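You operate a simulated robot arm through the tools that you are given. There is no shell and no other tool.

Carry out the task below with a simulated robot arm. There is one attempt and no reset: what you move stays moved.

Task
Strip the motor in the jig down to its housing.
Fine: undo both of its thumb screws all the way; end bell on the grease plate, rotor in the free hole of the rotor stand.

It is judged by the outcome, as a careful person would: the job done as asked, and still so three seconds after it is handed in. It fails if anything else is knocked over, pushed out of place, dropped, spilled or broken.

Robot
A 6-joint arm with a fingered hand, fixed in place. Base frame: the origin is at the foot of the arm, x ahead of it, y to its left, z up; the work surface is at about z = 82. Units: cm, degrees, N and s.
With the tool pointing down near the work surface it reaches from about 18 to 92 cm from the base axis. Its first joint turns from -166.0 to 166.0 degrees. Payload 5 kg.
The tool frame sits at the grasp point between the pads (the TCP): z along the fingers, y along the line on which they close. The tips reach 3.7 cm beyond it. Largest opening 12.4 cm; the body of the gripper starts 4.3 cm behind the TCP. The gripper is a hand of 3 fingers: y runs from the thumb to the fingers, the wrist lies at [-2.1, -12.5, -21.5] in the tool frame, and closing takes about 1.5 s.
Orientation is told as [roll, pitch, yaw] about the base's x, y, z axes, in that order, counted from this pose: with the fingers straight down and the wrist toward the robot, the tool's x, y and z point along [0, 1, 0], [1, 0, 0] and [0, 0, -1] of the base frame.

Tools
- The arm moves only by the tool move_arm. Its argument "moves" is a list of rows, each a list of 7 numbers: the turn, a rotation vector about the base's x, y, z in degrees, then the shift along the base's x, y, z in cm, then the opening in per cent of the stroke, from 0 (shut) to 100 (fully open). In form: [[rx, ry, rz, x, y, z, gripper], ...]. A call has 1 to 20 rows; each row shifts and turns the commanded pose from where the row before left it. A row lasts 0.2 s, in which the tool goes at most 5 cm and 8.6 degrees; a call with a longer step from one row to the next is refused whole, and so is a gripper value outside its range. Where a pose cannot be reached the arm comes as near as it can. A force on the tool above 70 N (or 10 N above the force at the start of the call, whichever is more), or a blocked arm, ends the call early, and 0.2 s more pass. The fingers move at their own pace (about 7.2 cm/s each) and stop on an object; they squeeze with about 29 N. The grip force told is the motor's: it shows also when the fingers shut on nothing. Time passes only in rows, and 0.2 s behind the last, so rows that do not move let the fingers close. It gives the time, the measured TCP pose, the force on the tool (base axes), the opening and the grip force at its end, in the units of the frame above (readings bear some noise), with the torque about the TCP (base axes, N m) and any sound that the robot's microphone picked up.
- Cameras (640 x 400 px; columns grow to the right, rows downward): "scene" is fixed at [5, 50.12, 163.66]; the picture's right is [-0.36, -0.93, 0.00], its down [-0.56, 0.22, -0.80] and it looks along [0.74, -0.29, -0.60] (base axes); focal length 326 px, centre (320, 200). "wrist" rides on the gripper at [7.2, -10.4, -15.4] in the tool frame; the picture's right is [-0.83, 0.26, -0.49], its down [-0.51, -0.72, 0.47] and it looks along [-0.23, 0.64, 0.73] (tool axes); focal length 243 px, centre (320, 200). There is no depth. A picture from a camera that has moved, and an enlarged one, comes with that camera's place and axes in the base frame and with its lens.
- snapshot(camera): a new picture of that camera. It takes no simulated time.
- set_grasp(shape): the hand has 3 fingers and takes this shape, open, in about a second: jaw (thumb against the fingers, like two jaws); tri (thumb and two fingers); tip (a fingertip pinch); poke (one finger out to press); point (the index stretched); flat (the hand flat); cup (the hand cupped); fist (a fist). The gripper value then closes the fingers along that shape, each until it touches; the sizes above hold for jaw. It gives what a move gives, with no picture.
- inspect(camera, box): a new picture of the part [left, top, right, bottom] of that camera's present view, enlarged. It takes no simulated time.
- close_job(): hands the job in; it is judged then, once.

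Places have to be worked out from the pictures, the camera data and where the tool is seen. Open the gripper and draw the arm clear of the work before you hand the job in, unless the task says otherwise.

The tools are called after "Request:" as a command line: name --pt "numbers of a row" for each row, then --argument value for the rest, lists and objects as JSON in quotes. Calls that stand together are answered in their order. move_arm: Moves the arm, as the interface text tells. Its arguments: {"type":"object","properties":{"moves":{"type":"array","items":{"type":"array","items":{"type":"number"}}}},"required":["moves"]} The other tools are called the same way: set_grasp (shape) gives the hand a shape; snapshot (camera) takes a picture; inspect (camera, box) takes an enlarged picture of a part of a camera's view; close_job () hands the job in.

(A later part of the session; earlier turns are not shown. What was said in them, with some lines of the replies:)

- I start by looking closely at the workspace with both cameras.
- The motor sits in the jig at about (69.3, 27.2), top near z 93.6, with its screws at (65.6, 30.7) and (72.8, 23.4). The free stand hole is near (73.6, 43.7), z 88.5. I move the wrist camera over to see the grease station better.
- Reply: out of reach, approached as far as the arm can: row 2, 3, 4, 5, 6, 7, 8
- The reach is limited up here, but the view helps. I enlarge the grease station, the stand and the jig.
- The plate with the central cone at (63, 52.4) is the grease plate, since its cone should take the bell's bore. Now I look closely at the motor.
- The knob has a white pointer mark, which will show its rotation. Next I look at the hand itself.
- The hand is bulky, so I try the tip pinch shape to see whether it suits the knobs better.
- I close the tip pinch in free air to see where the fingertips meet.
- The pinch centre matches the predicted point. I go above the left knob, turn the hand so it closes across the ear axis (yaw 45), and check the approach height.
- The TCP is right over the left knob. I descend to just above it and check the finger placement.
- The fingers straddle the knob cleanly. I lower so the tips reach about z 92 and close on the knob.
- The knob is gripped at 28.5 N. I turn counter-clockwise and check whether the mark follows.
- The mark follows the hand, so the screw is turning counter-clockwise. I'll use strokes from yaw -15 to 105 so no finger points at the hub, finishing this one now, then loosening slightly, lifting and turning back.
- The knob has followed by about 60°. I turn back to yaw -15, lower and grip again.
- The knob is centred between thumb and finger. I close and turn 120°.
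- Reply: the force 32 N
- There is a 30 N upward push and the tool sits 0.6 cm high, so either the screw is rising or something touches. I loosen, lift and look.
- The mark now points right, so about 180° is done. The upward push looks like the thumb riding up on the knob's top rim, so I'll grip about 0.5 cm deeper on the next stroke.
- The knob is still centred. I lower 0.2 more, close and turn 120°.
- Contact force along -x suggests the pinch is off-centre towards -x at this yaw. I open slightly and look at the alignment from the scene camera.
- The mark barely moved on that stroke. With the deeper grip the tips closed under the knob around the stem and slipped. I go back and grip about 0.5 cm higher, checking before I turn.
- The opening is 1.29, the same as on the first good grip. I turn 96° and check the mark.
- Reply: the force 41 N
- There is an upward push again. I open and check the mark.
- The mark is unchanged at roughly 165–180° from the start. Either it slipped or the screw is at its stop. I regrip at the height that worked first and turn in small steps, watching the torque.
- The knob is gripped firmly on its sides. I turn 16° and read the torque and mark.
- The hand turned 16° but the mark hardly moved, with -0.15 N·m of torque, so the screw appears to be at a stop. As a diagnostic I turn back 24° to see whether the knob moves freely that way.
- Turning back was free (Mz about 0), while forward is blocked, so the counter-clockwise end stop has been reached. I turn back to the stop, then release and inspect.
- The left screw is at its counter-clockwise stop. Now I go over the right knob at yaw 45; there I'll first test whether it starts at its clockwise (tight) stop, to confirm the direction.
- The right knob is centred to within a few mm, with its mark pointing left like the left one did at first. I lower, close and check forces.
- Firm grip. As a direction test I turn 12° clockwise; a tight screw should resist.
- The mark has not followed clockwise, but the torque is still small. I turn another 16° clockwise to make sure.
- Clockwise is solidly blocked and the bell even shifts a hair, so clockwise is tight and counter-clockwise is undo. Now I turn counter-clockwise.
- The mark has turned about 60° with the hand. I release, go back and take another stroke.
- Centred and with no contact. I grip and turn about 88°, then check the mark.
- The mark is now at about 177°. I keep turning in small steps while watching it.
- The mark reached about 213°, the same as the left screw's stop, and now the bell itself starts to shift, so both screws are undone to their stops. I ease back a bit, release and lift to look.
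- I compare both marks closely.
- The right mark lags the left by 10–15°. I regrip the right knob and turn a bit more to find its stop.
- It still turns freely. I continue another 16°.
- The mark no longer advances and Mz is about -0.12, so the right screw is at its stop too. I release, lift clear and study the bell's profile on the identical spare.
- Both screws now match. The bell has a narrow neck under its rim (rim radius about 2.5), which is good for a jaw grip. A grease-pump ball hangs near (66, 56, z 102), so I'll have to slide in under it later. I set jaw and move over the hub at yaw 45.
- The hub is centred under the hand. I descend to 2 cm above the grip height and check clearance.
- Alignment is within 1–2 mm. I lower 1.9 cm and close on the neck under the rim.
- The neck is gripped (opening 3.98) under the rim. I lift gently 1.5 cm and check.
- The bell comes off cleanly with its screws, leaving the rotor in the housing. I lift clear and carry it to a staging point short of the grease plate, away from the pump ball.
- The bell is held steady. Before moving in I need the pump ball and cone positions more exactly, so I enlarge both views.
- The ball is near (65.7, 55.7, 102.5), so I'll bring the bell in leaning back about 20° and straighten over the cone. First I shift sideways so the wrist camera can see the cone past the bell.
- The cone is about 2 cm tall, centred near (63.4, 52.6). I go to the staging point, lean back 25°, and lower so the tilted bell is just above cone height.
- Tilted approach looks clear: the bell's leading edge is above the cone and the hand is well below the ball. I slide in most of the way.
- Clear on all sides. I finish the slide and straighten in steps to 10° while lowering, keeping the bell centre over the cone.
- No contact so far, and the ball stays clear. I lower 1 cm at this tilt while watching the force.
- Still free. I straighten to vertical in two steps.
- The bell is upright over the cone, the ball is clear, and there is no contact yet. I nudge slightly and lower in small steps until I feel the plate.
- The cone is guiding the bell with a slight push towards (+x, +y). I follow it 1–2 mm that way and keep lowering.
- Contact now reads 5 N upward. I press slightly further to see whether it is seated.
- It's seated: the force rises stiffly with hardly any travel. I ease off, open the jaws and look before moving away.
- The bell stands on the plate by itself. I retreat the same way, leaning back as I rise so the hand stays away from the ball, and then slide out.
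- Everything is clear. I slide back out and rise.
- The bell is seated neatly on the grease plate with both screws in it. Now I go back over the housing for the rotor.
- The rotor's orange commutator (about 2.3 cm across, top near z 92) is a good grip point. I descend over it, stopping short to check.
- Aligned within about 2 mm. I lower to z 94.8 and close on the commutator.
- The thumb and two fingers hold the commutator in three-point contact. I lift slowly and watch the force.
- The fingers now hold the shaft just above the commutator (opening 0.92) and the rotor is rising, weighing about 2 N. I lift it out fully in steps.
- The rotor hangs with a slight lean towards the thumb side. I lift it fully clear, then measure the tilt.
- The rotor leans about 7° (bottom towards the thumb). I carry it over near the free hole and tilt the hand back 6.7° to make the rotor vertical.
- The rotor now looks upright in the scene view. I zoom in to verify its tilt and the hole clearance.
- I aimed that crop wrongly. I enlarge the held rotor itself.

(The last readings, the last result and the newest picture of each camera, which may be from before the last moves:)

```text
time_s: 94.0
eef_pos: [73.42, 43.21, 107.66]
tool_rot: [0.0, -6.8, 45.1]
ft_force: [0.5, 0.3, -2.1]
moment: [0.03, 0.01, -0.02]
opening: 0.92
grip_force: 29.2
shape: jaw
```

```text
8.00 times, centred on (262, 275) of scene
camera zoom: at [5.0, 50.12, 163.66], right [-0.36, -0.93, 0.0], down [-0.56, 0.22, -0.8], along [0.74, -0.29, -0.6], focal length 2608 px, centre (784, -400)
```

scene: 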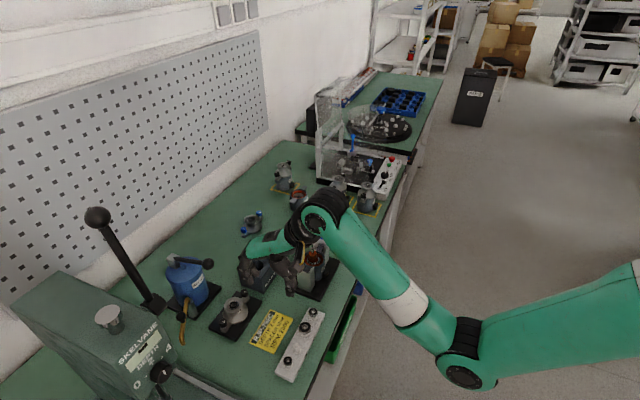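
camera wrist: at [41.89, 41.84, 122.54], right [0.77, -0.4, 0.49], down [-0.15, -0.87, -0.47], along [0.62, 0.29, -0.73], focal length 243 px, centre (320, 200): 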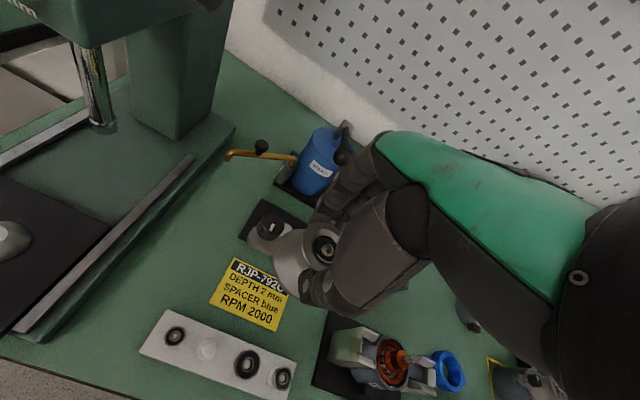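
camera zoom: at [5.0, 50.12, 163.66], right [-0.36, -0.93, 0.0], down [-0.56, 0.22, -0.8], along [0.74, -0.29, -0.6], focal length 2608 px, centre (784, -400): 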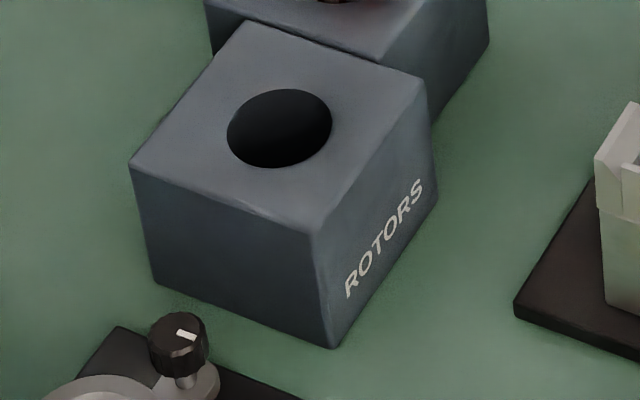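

The rotor is upright within about 1–2° and nearly over the hole at (73.4, 43.65). I lower until its bottom shaft is just above the stand and compare directly.

Request:
move_arm --pt "0 0 0 0.1 0 -2.2 0" --pt "0 0 0 0.1 0 -2.2 0" --pt "0 0 0 0 0 -2.0 0" --pt "0 0 0 0 0 0 0"

Request:
inspect --camera "scene" --box '[235, 230, 285, 280]'

Request:
inspect --camera "wrist" --box '[250, 210, 350, 310]'

```text
time_s: 95.0
eef_pos: [73.58, 43.09, 101.25]
tool_rot: [0.0, -6.9, 45.1]
ft_force: [0.7, -0.4, -2.4]
moment: [-0.02, 0.0, 0.0]
opening: 0.9
grip_force: 28.6
shape: jaw
```

```text
8.00 times, centred on (260, 255) of scene
camera zoom: at [5.0, 50.12, 163.66], right [-0.36, -0.93, 0.0], down [-0.56, 0.22, -0.8], along [0.74, -0.29, -0.6], focal length 2608 px, centre (800, -240)
```

zoom: 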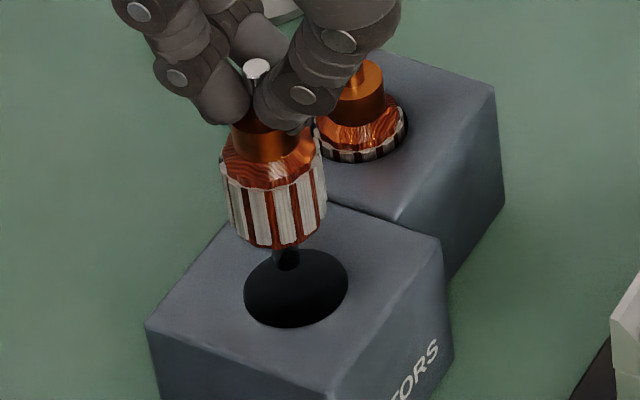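

```text
4.00 times, centred on (300, 260) of wrist
camera zoom: at [59.64, 39.74, 115.38], right [0.73, -0.44, 0.52], down [-0.11, -0.83, -0.55], along [0.67, 0.35, -0.65], focal length 970 px, centre (400, -40)
```

zoom: 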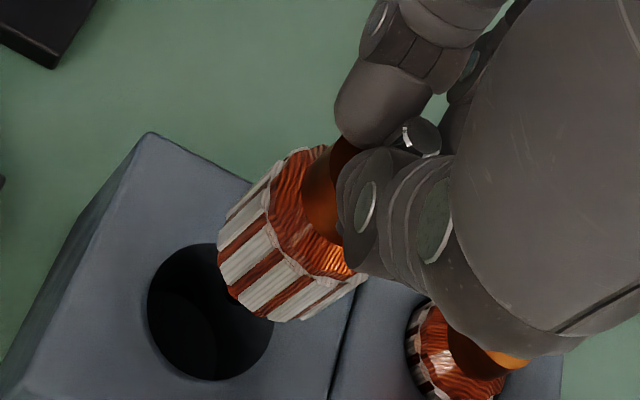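

The estimates put the rotor within 2–3 mm of the hole axis. I lower until the core's bottom is just above the hole and compare again.

Request:
move_arm --pt "0 0 0 0 0 -1.0 0" --pt "0 0 0 0 0 -1.0 0" --pt "0 0 0 0 0 -0.8 0" --pt "0 0 0 0 0 0 0"

Request:
inspect --camera "scene" --box '[240, 235, 280, 280]'

Request:
inspect --camera "wrist" --box '[250, 210, 350, 310]'

```text
time_s: 96.0
eef_pos: [73.7, 43.27, 98.39]
tool_rot: [0.0, -6.6, 45.1]
ft_force: [1.1, 1.3, -3.0]
moment: [-0.03, 0.01, 0.0]
opening: 0.89
grip_force: 29.5
shape: jaw
```

```text
8.89 times, centred on (260, 258) of scene
camera zoom: at [5.0, 50.12, 163.66], right [-0.36, -0.93, 0.0], down [-0.56, 0.22, -0.8], along [0.74, -0.29, -0.6], focal length 2897 px, centre (853, -311)
```

zoom: 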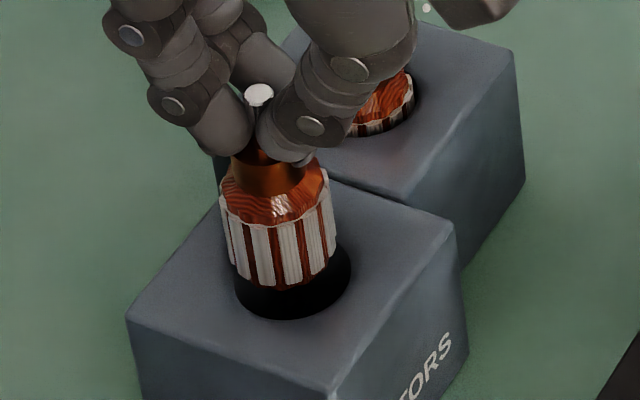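

```text
4.00 times, centred on (300, 260) of wrist
camera zoom: at [59.7, 39.77, 112.55], right [0.73, -0.44, 0.52], down [-0.11, -0.83, -0.55], along [0.67, 0.35, -0.65], focal length 970 px, centre (400, -40)
```

zoom: 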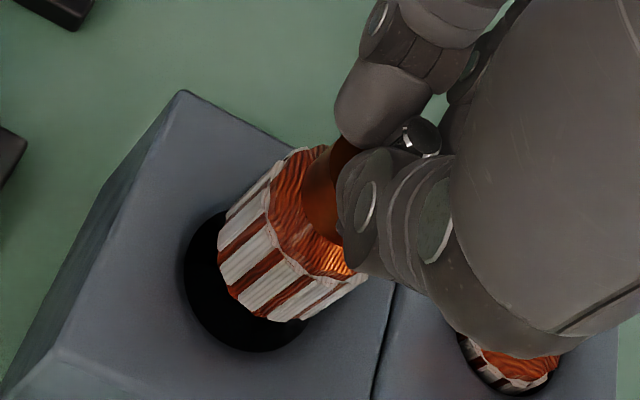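

Best fit of both views says it is aligned. I lower in small steps, watching for contact.

Request:
move_arm --pt "0 0 0 0 0 -0.4 0" --pt "0 0 0 0 0 -0.4 0" --pt "0 0 0 0 0 -0.3 0" --pt "0 0 0 0 0 0 0"

Request:
inspect --camera "scene" --box '[240, 240, 280, 280]'

Request:
inspect --camera "wrist" --box '[250, 220, 340, 310]'

```text
time_s: 97.0
eef_pos: [73.6, 43.11, 97.29]
tool_rot: [0.0, -6.7, 45.1]
ft_force: [0.6, 0.0, -1.7]
moment: [-0.03, 0.04, 0.0]
opening: 0.93
grip_force: 29.0
shape: jaw
```

```text
10.00 times, centred on (260, 260) of scene
camera zoom: at [5.0, 50.12, 163.66], right [-0.36, -0.93, 0.0], down [-0.56, 0.22, -0.8], along [0.74, -0.29, -0.6], focal length 3260 px, centre (920, -400)
```

zoom: 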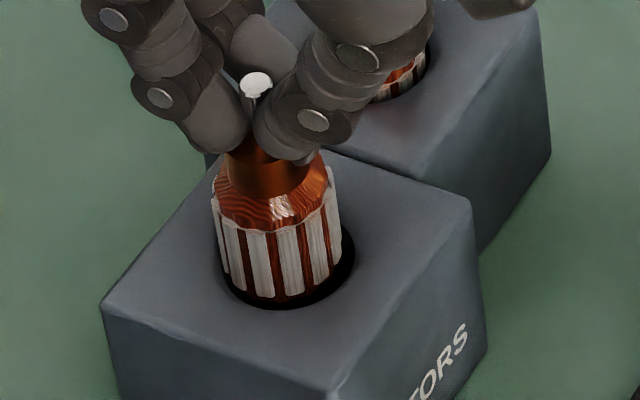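

```text
4.44 times, centred on (295, 265) of wrist
camera zoom: at [59.65, 39.78, 111.46], right [0.73, -0.44, 0.52], down [-0.11, -0.83, -0.55], along [0.67, 0.35, -0.65], focal length 1078 px, centre (431, -89)
```

zoom: 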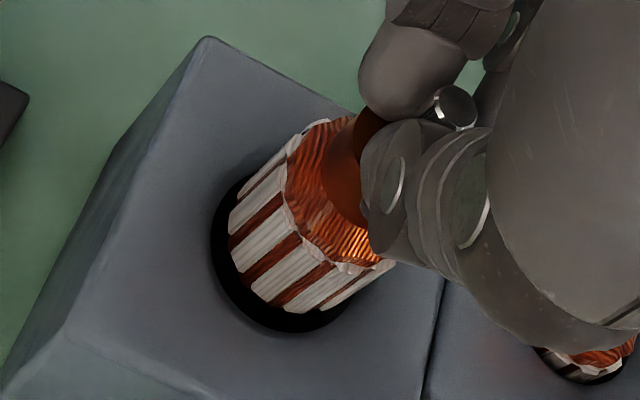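

Gaps look even around the core. I keep lowering.

Request:
move_arm --pt "0 0 0 0 0 -0.3 0" --pt "0 0 0 0 0 -0.3 0" --pt "0 0 0 0 0 0 0"

Request:
inspect --camera "scene" --box '[240, 240, 280, 280]'

Request:
inspect --camera "wrist" --box '[250, 220, 340, 310]'

```text
time_s: 97.8
eef_pos: [73.55, 43.09, 97.14]
tool_rot: [-0.1, -7.1, 45.1]
ft_force: [-13.1, -15.2, 31.1]
moment: [-0.71, 0.65, -0.03]
opening: 0.94
grip_force: 28.9
shape: jaw
```

```text
10.00 times, centred on (260, 260) of scene
camera zoom: at [5.0, 50.12, 163.66], right [-0.36, -0.93, 0.0], down [-0.56, 0.22, -0.8], along [0.74, -0.29, -0.6], focal length 3260 px, centre (920, -400)
```

zoom: 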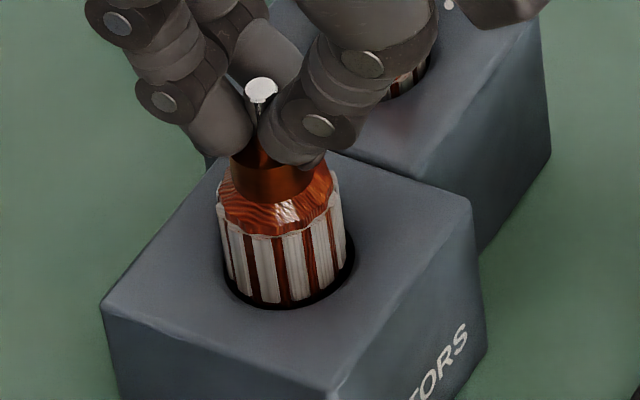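

```text
4.44 times, centred on (295, 265) of wrist
camera zoom: at [59.59, 39.71, 111.19], right [0.73, -0.45, 0.52], down [-0.1, -0.82, -0.56], along [0.68, 0.35, -0.65], focal length 1078 px, centre (431, -89)
```

zoom: 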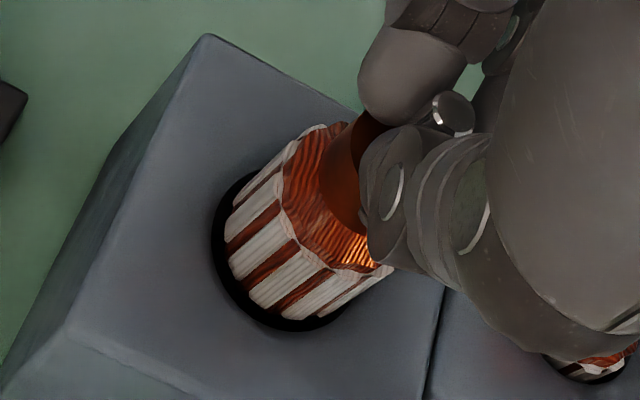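

The core touched the far (+x, +y) rim of the hole. I raise a little, shift about 2.5 mm back towards (-x, -y), and lower again.

Request:
move_arm --pt "0 0 0 0 0 0.5 0" --pt "0 0 0 -0.18 -0.18 0.1 0" --pt "0 0 0 0 0 0 0"

Request:
inspect --camera "scene" --box '[240, 240, 280, 280]'

Request:
inspect --camera "wrist" --box '[250, 220, 340, 310]'

```text
time_s: 98.6
eef_pos: [73.36, 43.05, 97.28]
tool_rot: [0.0, -6.8, 45.0]
ft_force: [-0.1, 0.0, -2.4]
moment: [0.01, 0.05, 0.03]
opening: 0.87
grip_force: 29.0
shape: jaw
```

```text
10.00 times, centred on (260, 260) of scene
camera zoom: at [5.0, 50.12, 163.66], right [-0.36, -0.93, 0.0], down [-0.56, 0.22, -0.8], along [0.74, -0.29, -0.6], focal length 3260 px, centre (920, -400)
```

zoom: 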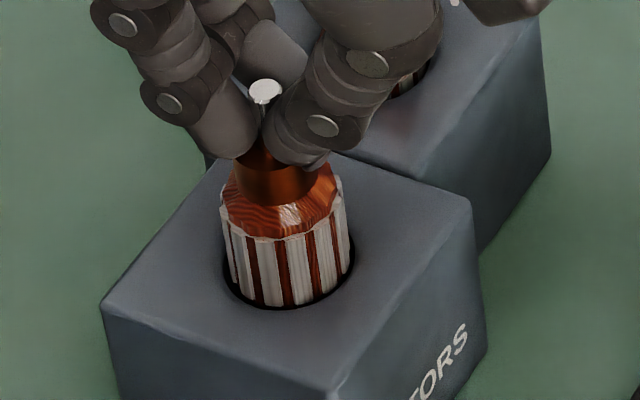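

```text
4.44 times, centred on (295, 265) of wrist
camera zoom: at [59.46, 39.59, 111.38], right [0.73, -0.44, 0.52], down [-0.11, -0.83, -0.55], along [0.67, 0.35, -0.65], focal length 1078 px, centre (431, -89)
```

zoom: 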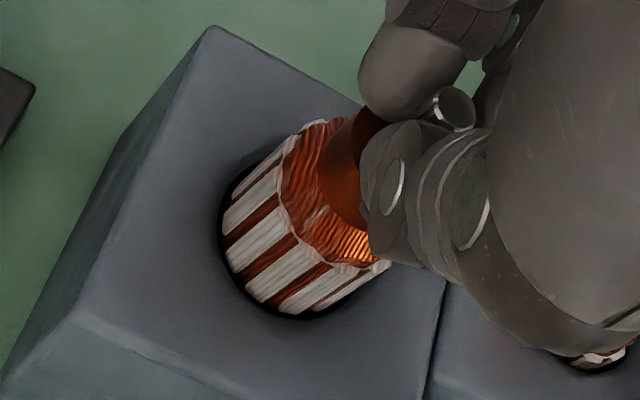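

Request:
move_arm --pt "0 0 0 0 0 -0.25 0" --pt "0 0 0 0 0 -0.2 0" --pt "0 0 0 0 0 0 0"

```text
time_s: 99.4
eef_pos: [73.41, 43.0, 96.82]
tool_rot: [0.0, -6.7, 45.0]
ft_force: [-0.6, 0.1, -2.9]
moment: [-0.01, 0.03, -0.01]
opening: 0.88
grip_force: 29.0
shape: jaw
```

No contact now at z 96.8, below where it touched before, so the core is entering the hole. I continue down gently.

Request:
move_arm --pt "0 0 0 0 0 -0.25 0" --pt "0 0 0 0 0 -0.25 0" --pt "0 0 0 0 0 0 0"

Request:
inspect --camera "scene" --box '[240, 240, 280, 280]'

Request:
inspect --camera "wrist" --box '[250, 220, 340, 310]'

```text
time_s: 100.2
eef_pos: [73.43, 42.89, 96.4]
tool_rot: [0.0, -6.7, 45.1]
ft_force: [-0.2, -0.1, -2.0]
moment: [0.0, 0.02, -0.01]
opening: 0.87
grip_force: 28.8
shape: jaw
```

```text
10.00 times, centred on (260, 260) of scene
camera zoom: at [5.0, 50.12, 163.66], right [-0.36, -0.93, 0.0], down [-0.56, 0.22, -0.8], along [0.74, -0.29, -0.6], focal length 3260 px, centre (920, -400)
```

zoom: 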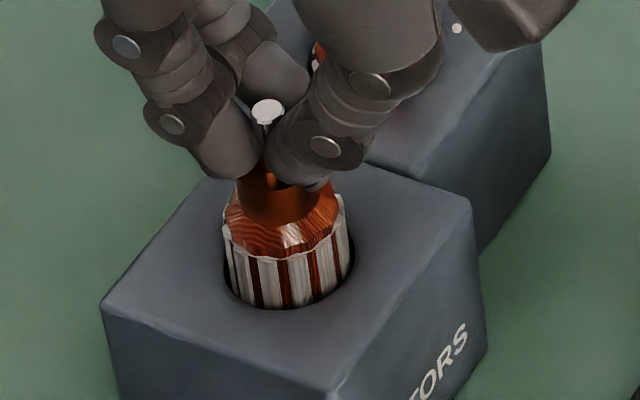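

```text
4.44 times, centred on (295, 265) of wrist
camera zoom: at [59.5, 39.61, 110.49], right [0.73, -0.44, 0.52], down [-0.11, -0.83, -0.55], along [0.67, 0.35, -0.65], focal length 1078 px, centre (431, -89)
```

zoom: 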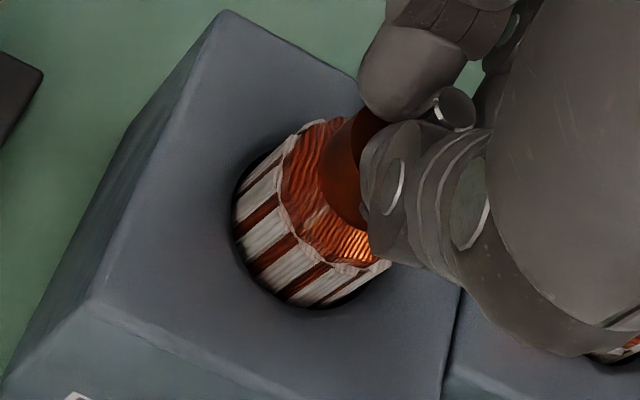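

The core is inside the hole. I keep lowering with force checks.

Request:
move_arm --pt "0 0 0 0 0 -0.3 0" --pt "0 0 0 0 0 -0.3 0" --pt "0 0 0 0 0 0 0"

Request:
move_arm --pt "0 0 0 0 0 -0.3 0" --pt "0 0 0 0 0 -0.3 0" --pt "0 0 0 0 0 0 0"

Request:
inspect --camera "scene" --box '[240, 240, 280, 280]'

```text
time_s: 101.0
eef_pos: [73.39, 43.02, 95.85]
tool_rot: [-0.1, -6.7, 45.0]
ft_force: [0.2, 0.7, -2.1]
moment: [0.01, 0.03, -0.01]
opening: 0.88
grip_force: 28.8
shape: jaw
```

```text
time_s: 101.8
eef_pos: [73.54, 43.1, 95.21]
tool_rot: [0.0, -6.8, 45.2]
ft_force: [0.0, 0.0, -1.5]
moment: [0.0, 0.04, -0.02]
opening: 0.9
grip_force: 29.2
shape: jaw
```

```text
10.00 times, centred on (260, 260) of scene
camera zoom: at [5.0, 50.12, 163.66], right [-0.36, -0.93, 0.0], down [-0.56, 0.22, -0.8], along [0.74, -0.29, -0.6], focal length 3260 px, centre (920, -400)
```

zoom: 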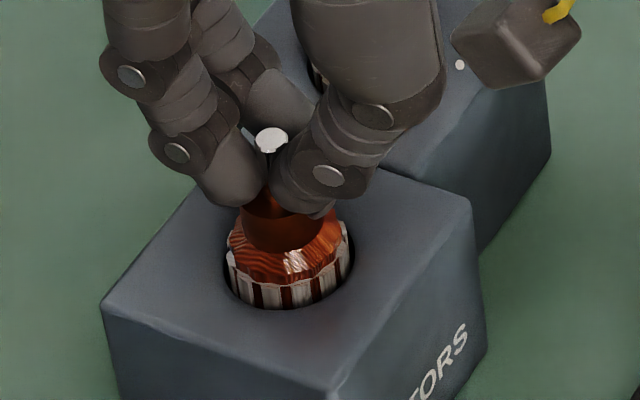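

Nearly there; the neighbouring rotor shows only a thin strip of core above the stand. I continue until it bottoms out.

Request:
move_arm --pt "0 0 0 0 0 -0.25 0" --pt "0 0 0 0 0 -0.25 0" --pt "0 0 0 0 0 0 0"

Request:
move_arm --pt "0 0 0 0 0 -0.2 0" --pt "0 0 0 0 0 0 0"

Request:
inspect --camera "scene" --box '[240, 225, 290, 280]'

```text
time_s: 102.6
eef_pos: [73.41, 43.05, 94.75]
tool_rot: [0.0, -6.8, 45.1]
ft_force: [-1.1, -0.4, 3.4]
moment: [-0.1, 0.03, 0.0]
opening: 0.88
grip_force: 29.0
shape: jaw
```

```text
time_s: 103.2
eef_pos: [73.37, 43.07, 94.66]
tool_rot: [0.0, -7.0, 45.2]
ft_force: [-1.6, -1.7, 17.6]
moment: [-0.08, 0.06, 0.0]
opening: 0.9
grip_force: 28.5
shape: jaw
```

```text
7.27 times, centred on (265, 252) of scene
camera zoom: at [5.0, 50.12, 163.66], right [-0.36, -0.93, 0.0], down [-0.56, 0.22, -0.8], along [0.74, -0.29, -0.6], focal length 2371 px, centre (720, -182)
```

zoom: 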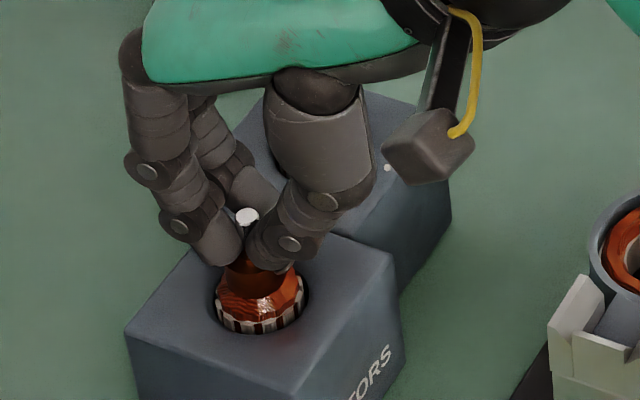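

It has bottomed out (17 N), sitting like its neighbour. I relieve the pressure, open the fingers and check before lifting.

Request:
move_arm --pt "0 0 0 0 0 0.25 0" --pt "0 0 0 0 0 0 15" --pt "0 0 0 0 0 0 35" --pt "0 0 0 0 0 0 45" --pt "0 0 0 0 0 0 45"

Request:
inspect --camera "scene" --box '[235, 225, 285, 280]'

Request:
inspect --camera "wrist" --box '[230, 180, 370, 320]'

```text
time_s: 104.4
eef_pos: [73.39, 42.94, 94.71]
tool_rot: [0.0, -6.6, 45.1]
ft_force: [-0.7, 0.0, 0.1]
moment: [0.01, -0.01, 0.03]
opening: 5.55
grip_force: 0.1
shape: jaw
```

```text
7.27 times, centred on (260, 252) of scene
camera zoom: at [5.0, 50.12, 163.66], right [-0.36, -0.93, 0.0], down [-0.56, 0.22, -0.8], along [0.74, -0.29, -0.6], focal length 2371 px, centre (756, -182)
```

zoom: 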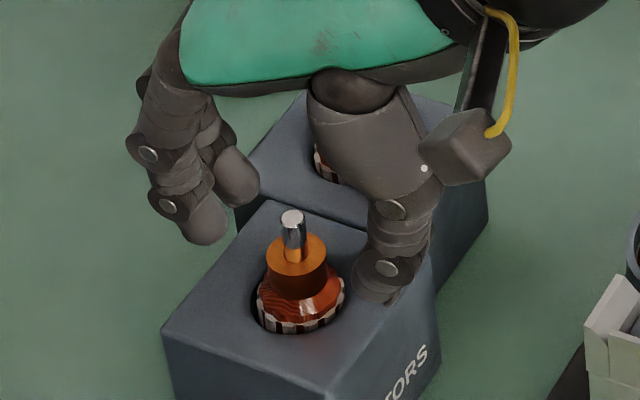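

```text
2.86 times, centred on (300, 250) of wrist
camera zoom: at [59.47, 39.61, 108.8], right [0.73, -0.44, 0.52], down [-0.11, -0.83, -0.55], along [0.67, 0.35, -0.65], focal length 693 px, centre (377, 57)
```

zoom: 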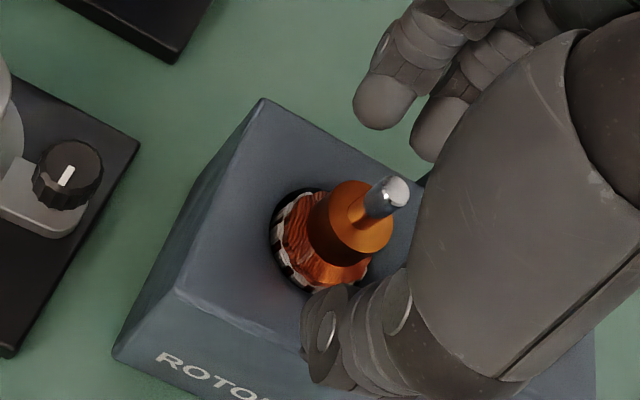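

The rotor stands properly in the free hole. I lift straight up, undo the tilt and draw the arm clear.

Request:
move_arm --pt "0 0 0 0 0 1.5 45" --pt "0 0 0 0 0 3 45" --pt "0 0 0 0 0 4 50" --pt "0 0 0 0 0 4 60" --pt "-2.37 2.37 0 0 0 3 80" --pt "-2.37 2.37 0 0 -3 1 100" --pt "0 0 -7.5 0 -4 0 100" --pt "0 0 -7.5 0 -4 0 100" --pt "0 0 -7.5 0 -4 0 100" --pt "0 0 -7.5 0 -4 0 100" --pt "0 0 -7.5 0 -4 0 100" --pt "0 0 -7.5 0 -4 0 100" --pt "0 0 0 0 -2 0 100" --pt "0 0 0 0 0 0 100"

Request:
snapshot --camera "scene"

Request:
inspect --camera "scene" --box '[190, 200, 360, 340]'

Request:
snapshot --camera "wrist"

```text
time_s: 107.4
eef_pos: [73.36, 13.94, 111.23]
tool_rot: [0.0, 0.1, 0.1]
ft_force: [0.5, 0.6, 0.0]
moment: [-0.01, -0.01, 0.0]
opening: 12.4
grip_force: 0.1
shape: jaw
```

```text
taken
```

scene: 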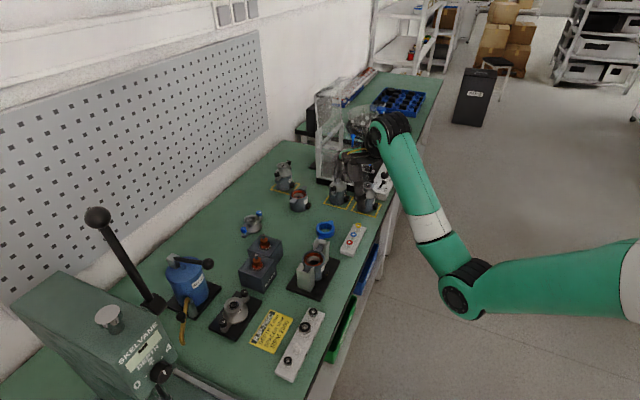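

```text
2.86 times, centred on (275, 270) of scene
camera zoom: at [5.0, 50.12, 163.66], right [-0.36, -0.93, 0.0], down [-0.56, 0.22, -0.8], along [0.74, -0.29, -0.6], focal length 931 px, centre (449, 0)
```

zoom: 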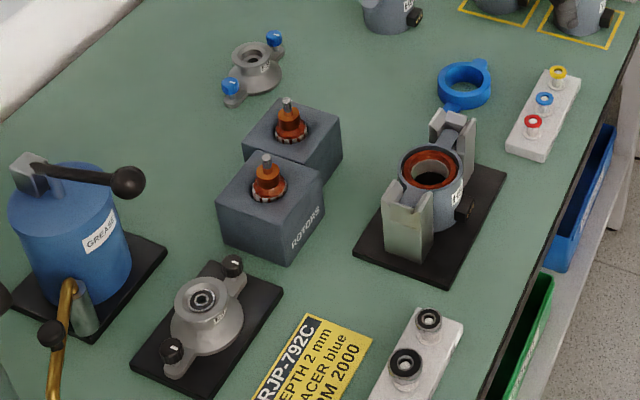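

```text
taken
camera wrist: at [62.73, 21.28, 126.65], right [0.26, -0.83, 0.49], down [-0.72, -0.51, -0.47], along [0.64, -0.23, -0.73], focal length 243 px, centre (320, 200)
```

wrist: 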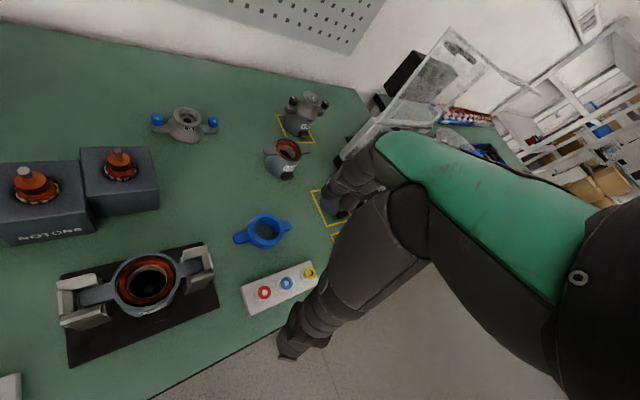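

The housing is empty in the jig. The end bell, with both screws undone to their stops, sits on the grease plate's cone. The rotor stands in the formerly free hole. Nothing else moved, and the hand is open and clear, so I hand the job in.

Request:
close_job

```text
The job is handed in.
```

I stripped the motor in the jig to its bare housing and handed the job in; the judged result hasn't come back.

- **Thumb screws:** I turned both counter-clockwise until they hit their stops, about 130° from tight. They stay attached to the end bell, which then lifted off with almost no force.
- **End bell:** it sits flat on the grease plate, over the cone in the middle. I leaned the hand back to get in and out under the grease pump's lever ball, and didn't touch it.
- **Rotor:** it stands upright in the free hole of the rotor stand, at the same depth as the rotor next to it. On the way in it touched the rim once (about 31 N), so I raised it, shifted it about 2.5 mm and lowered it cleanly.

While checking which way the right screw loosened, I briefly turned it the wrong way, and the bell shifted slightly before going back into place. In the last pictures everything else was where it started, and the hand was open and clear of the work.
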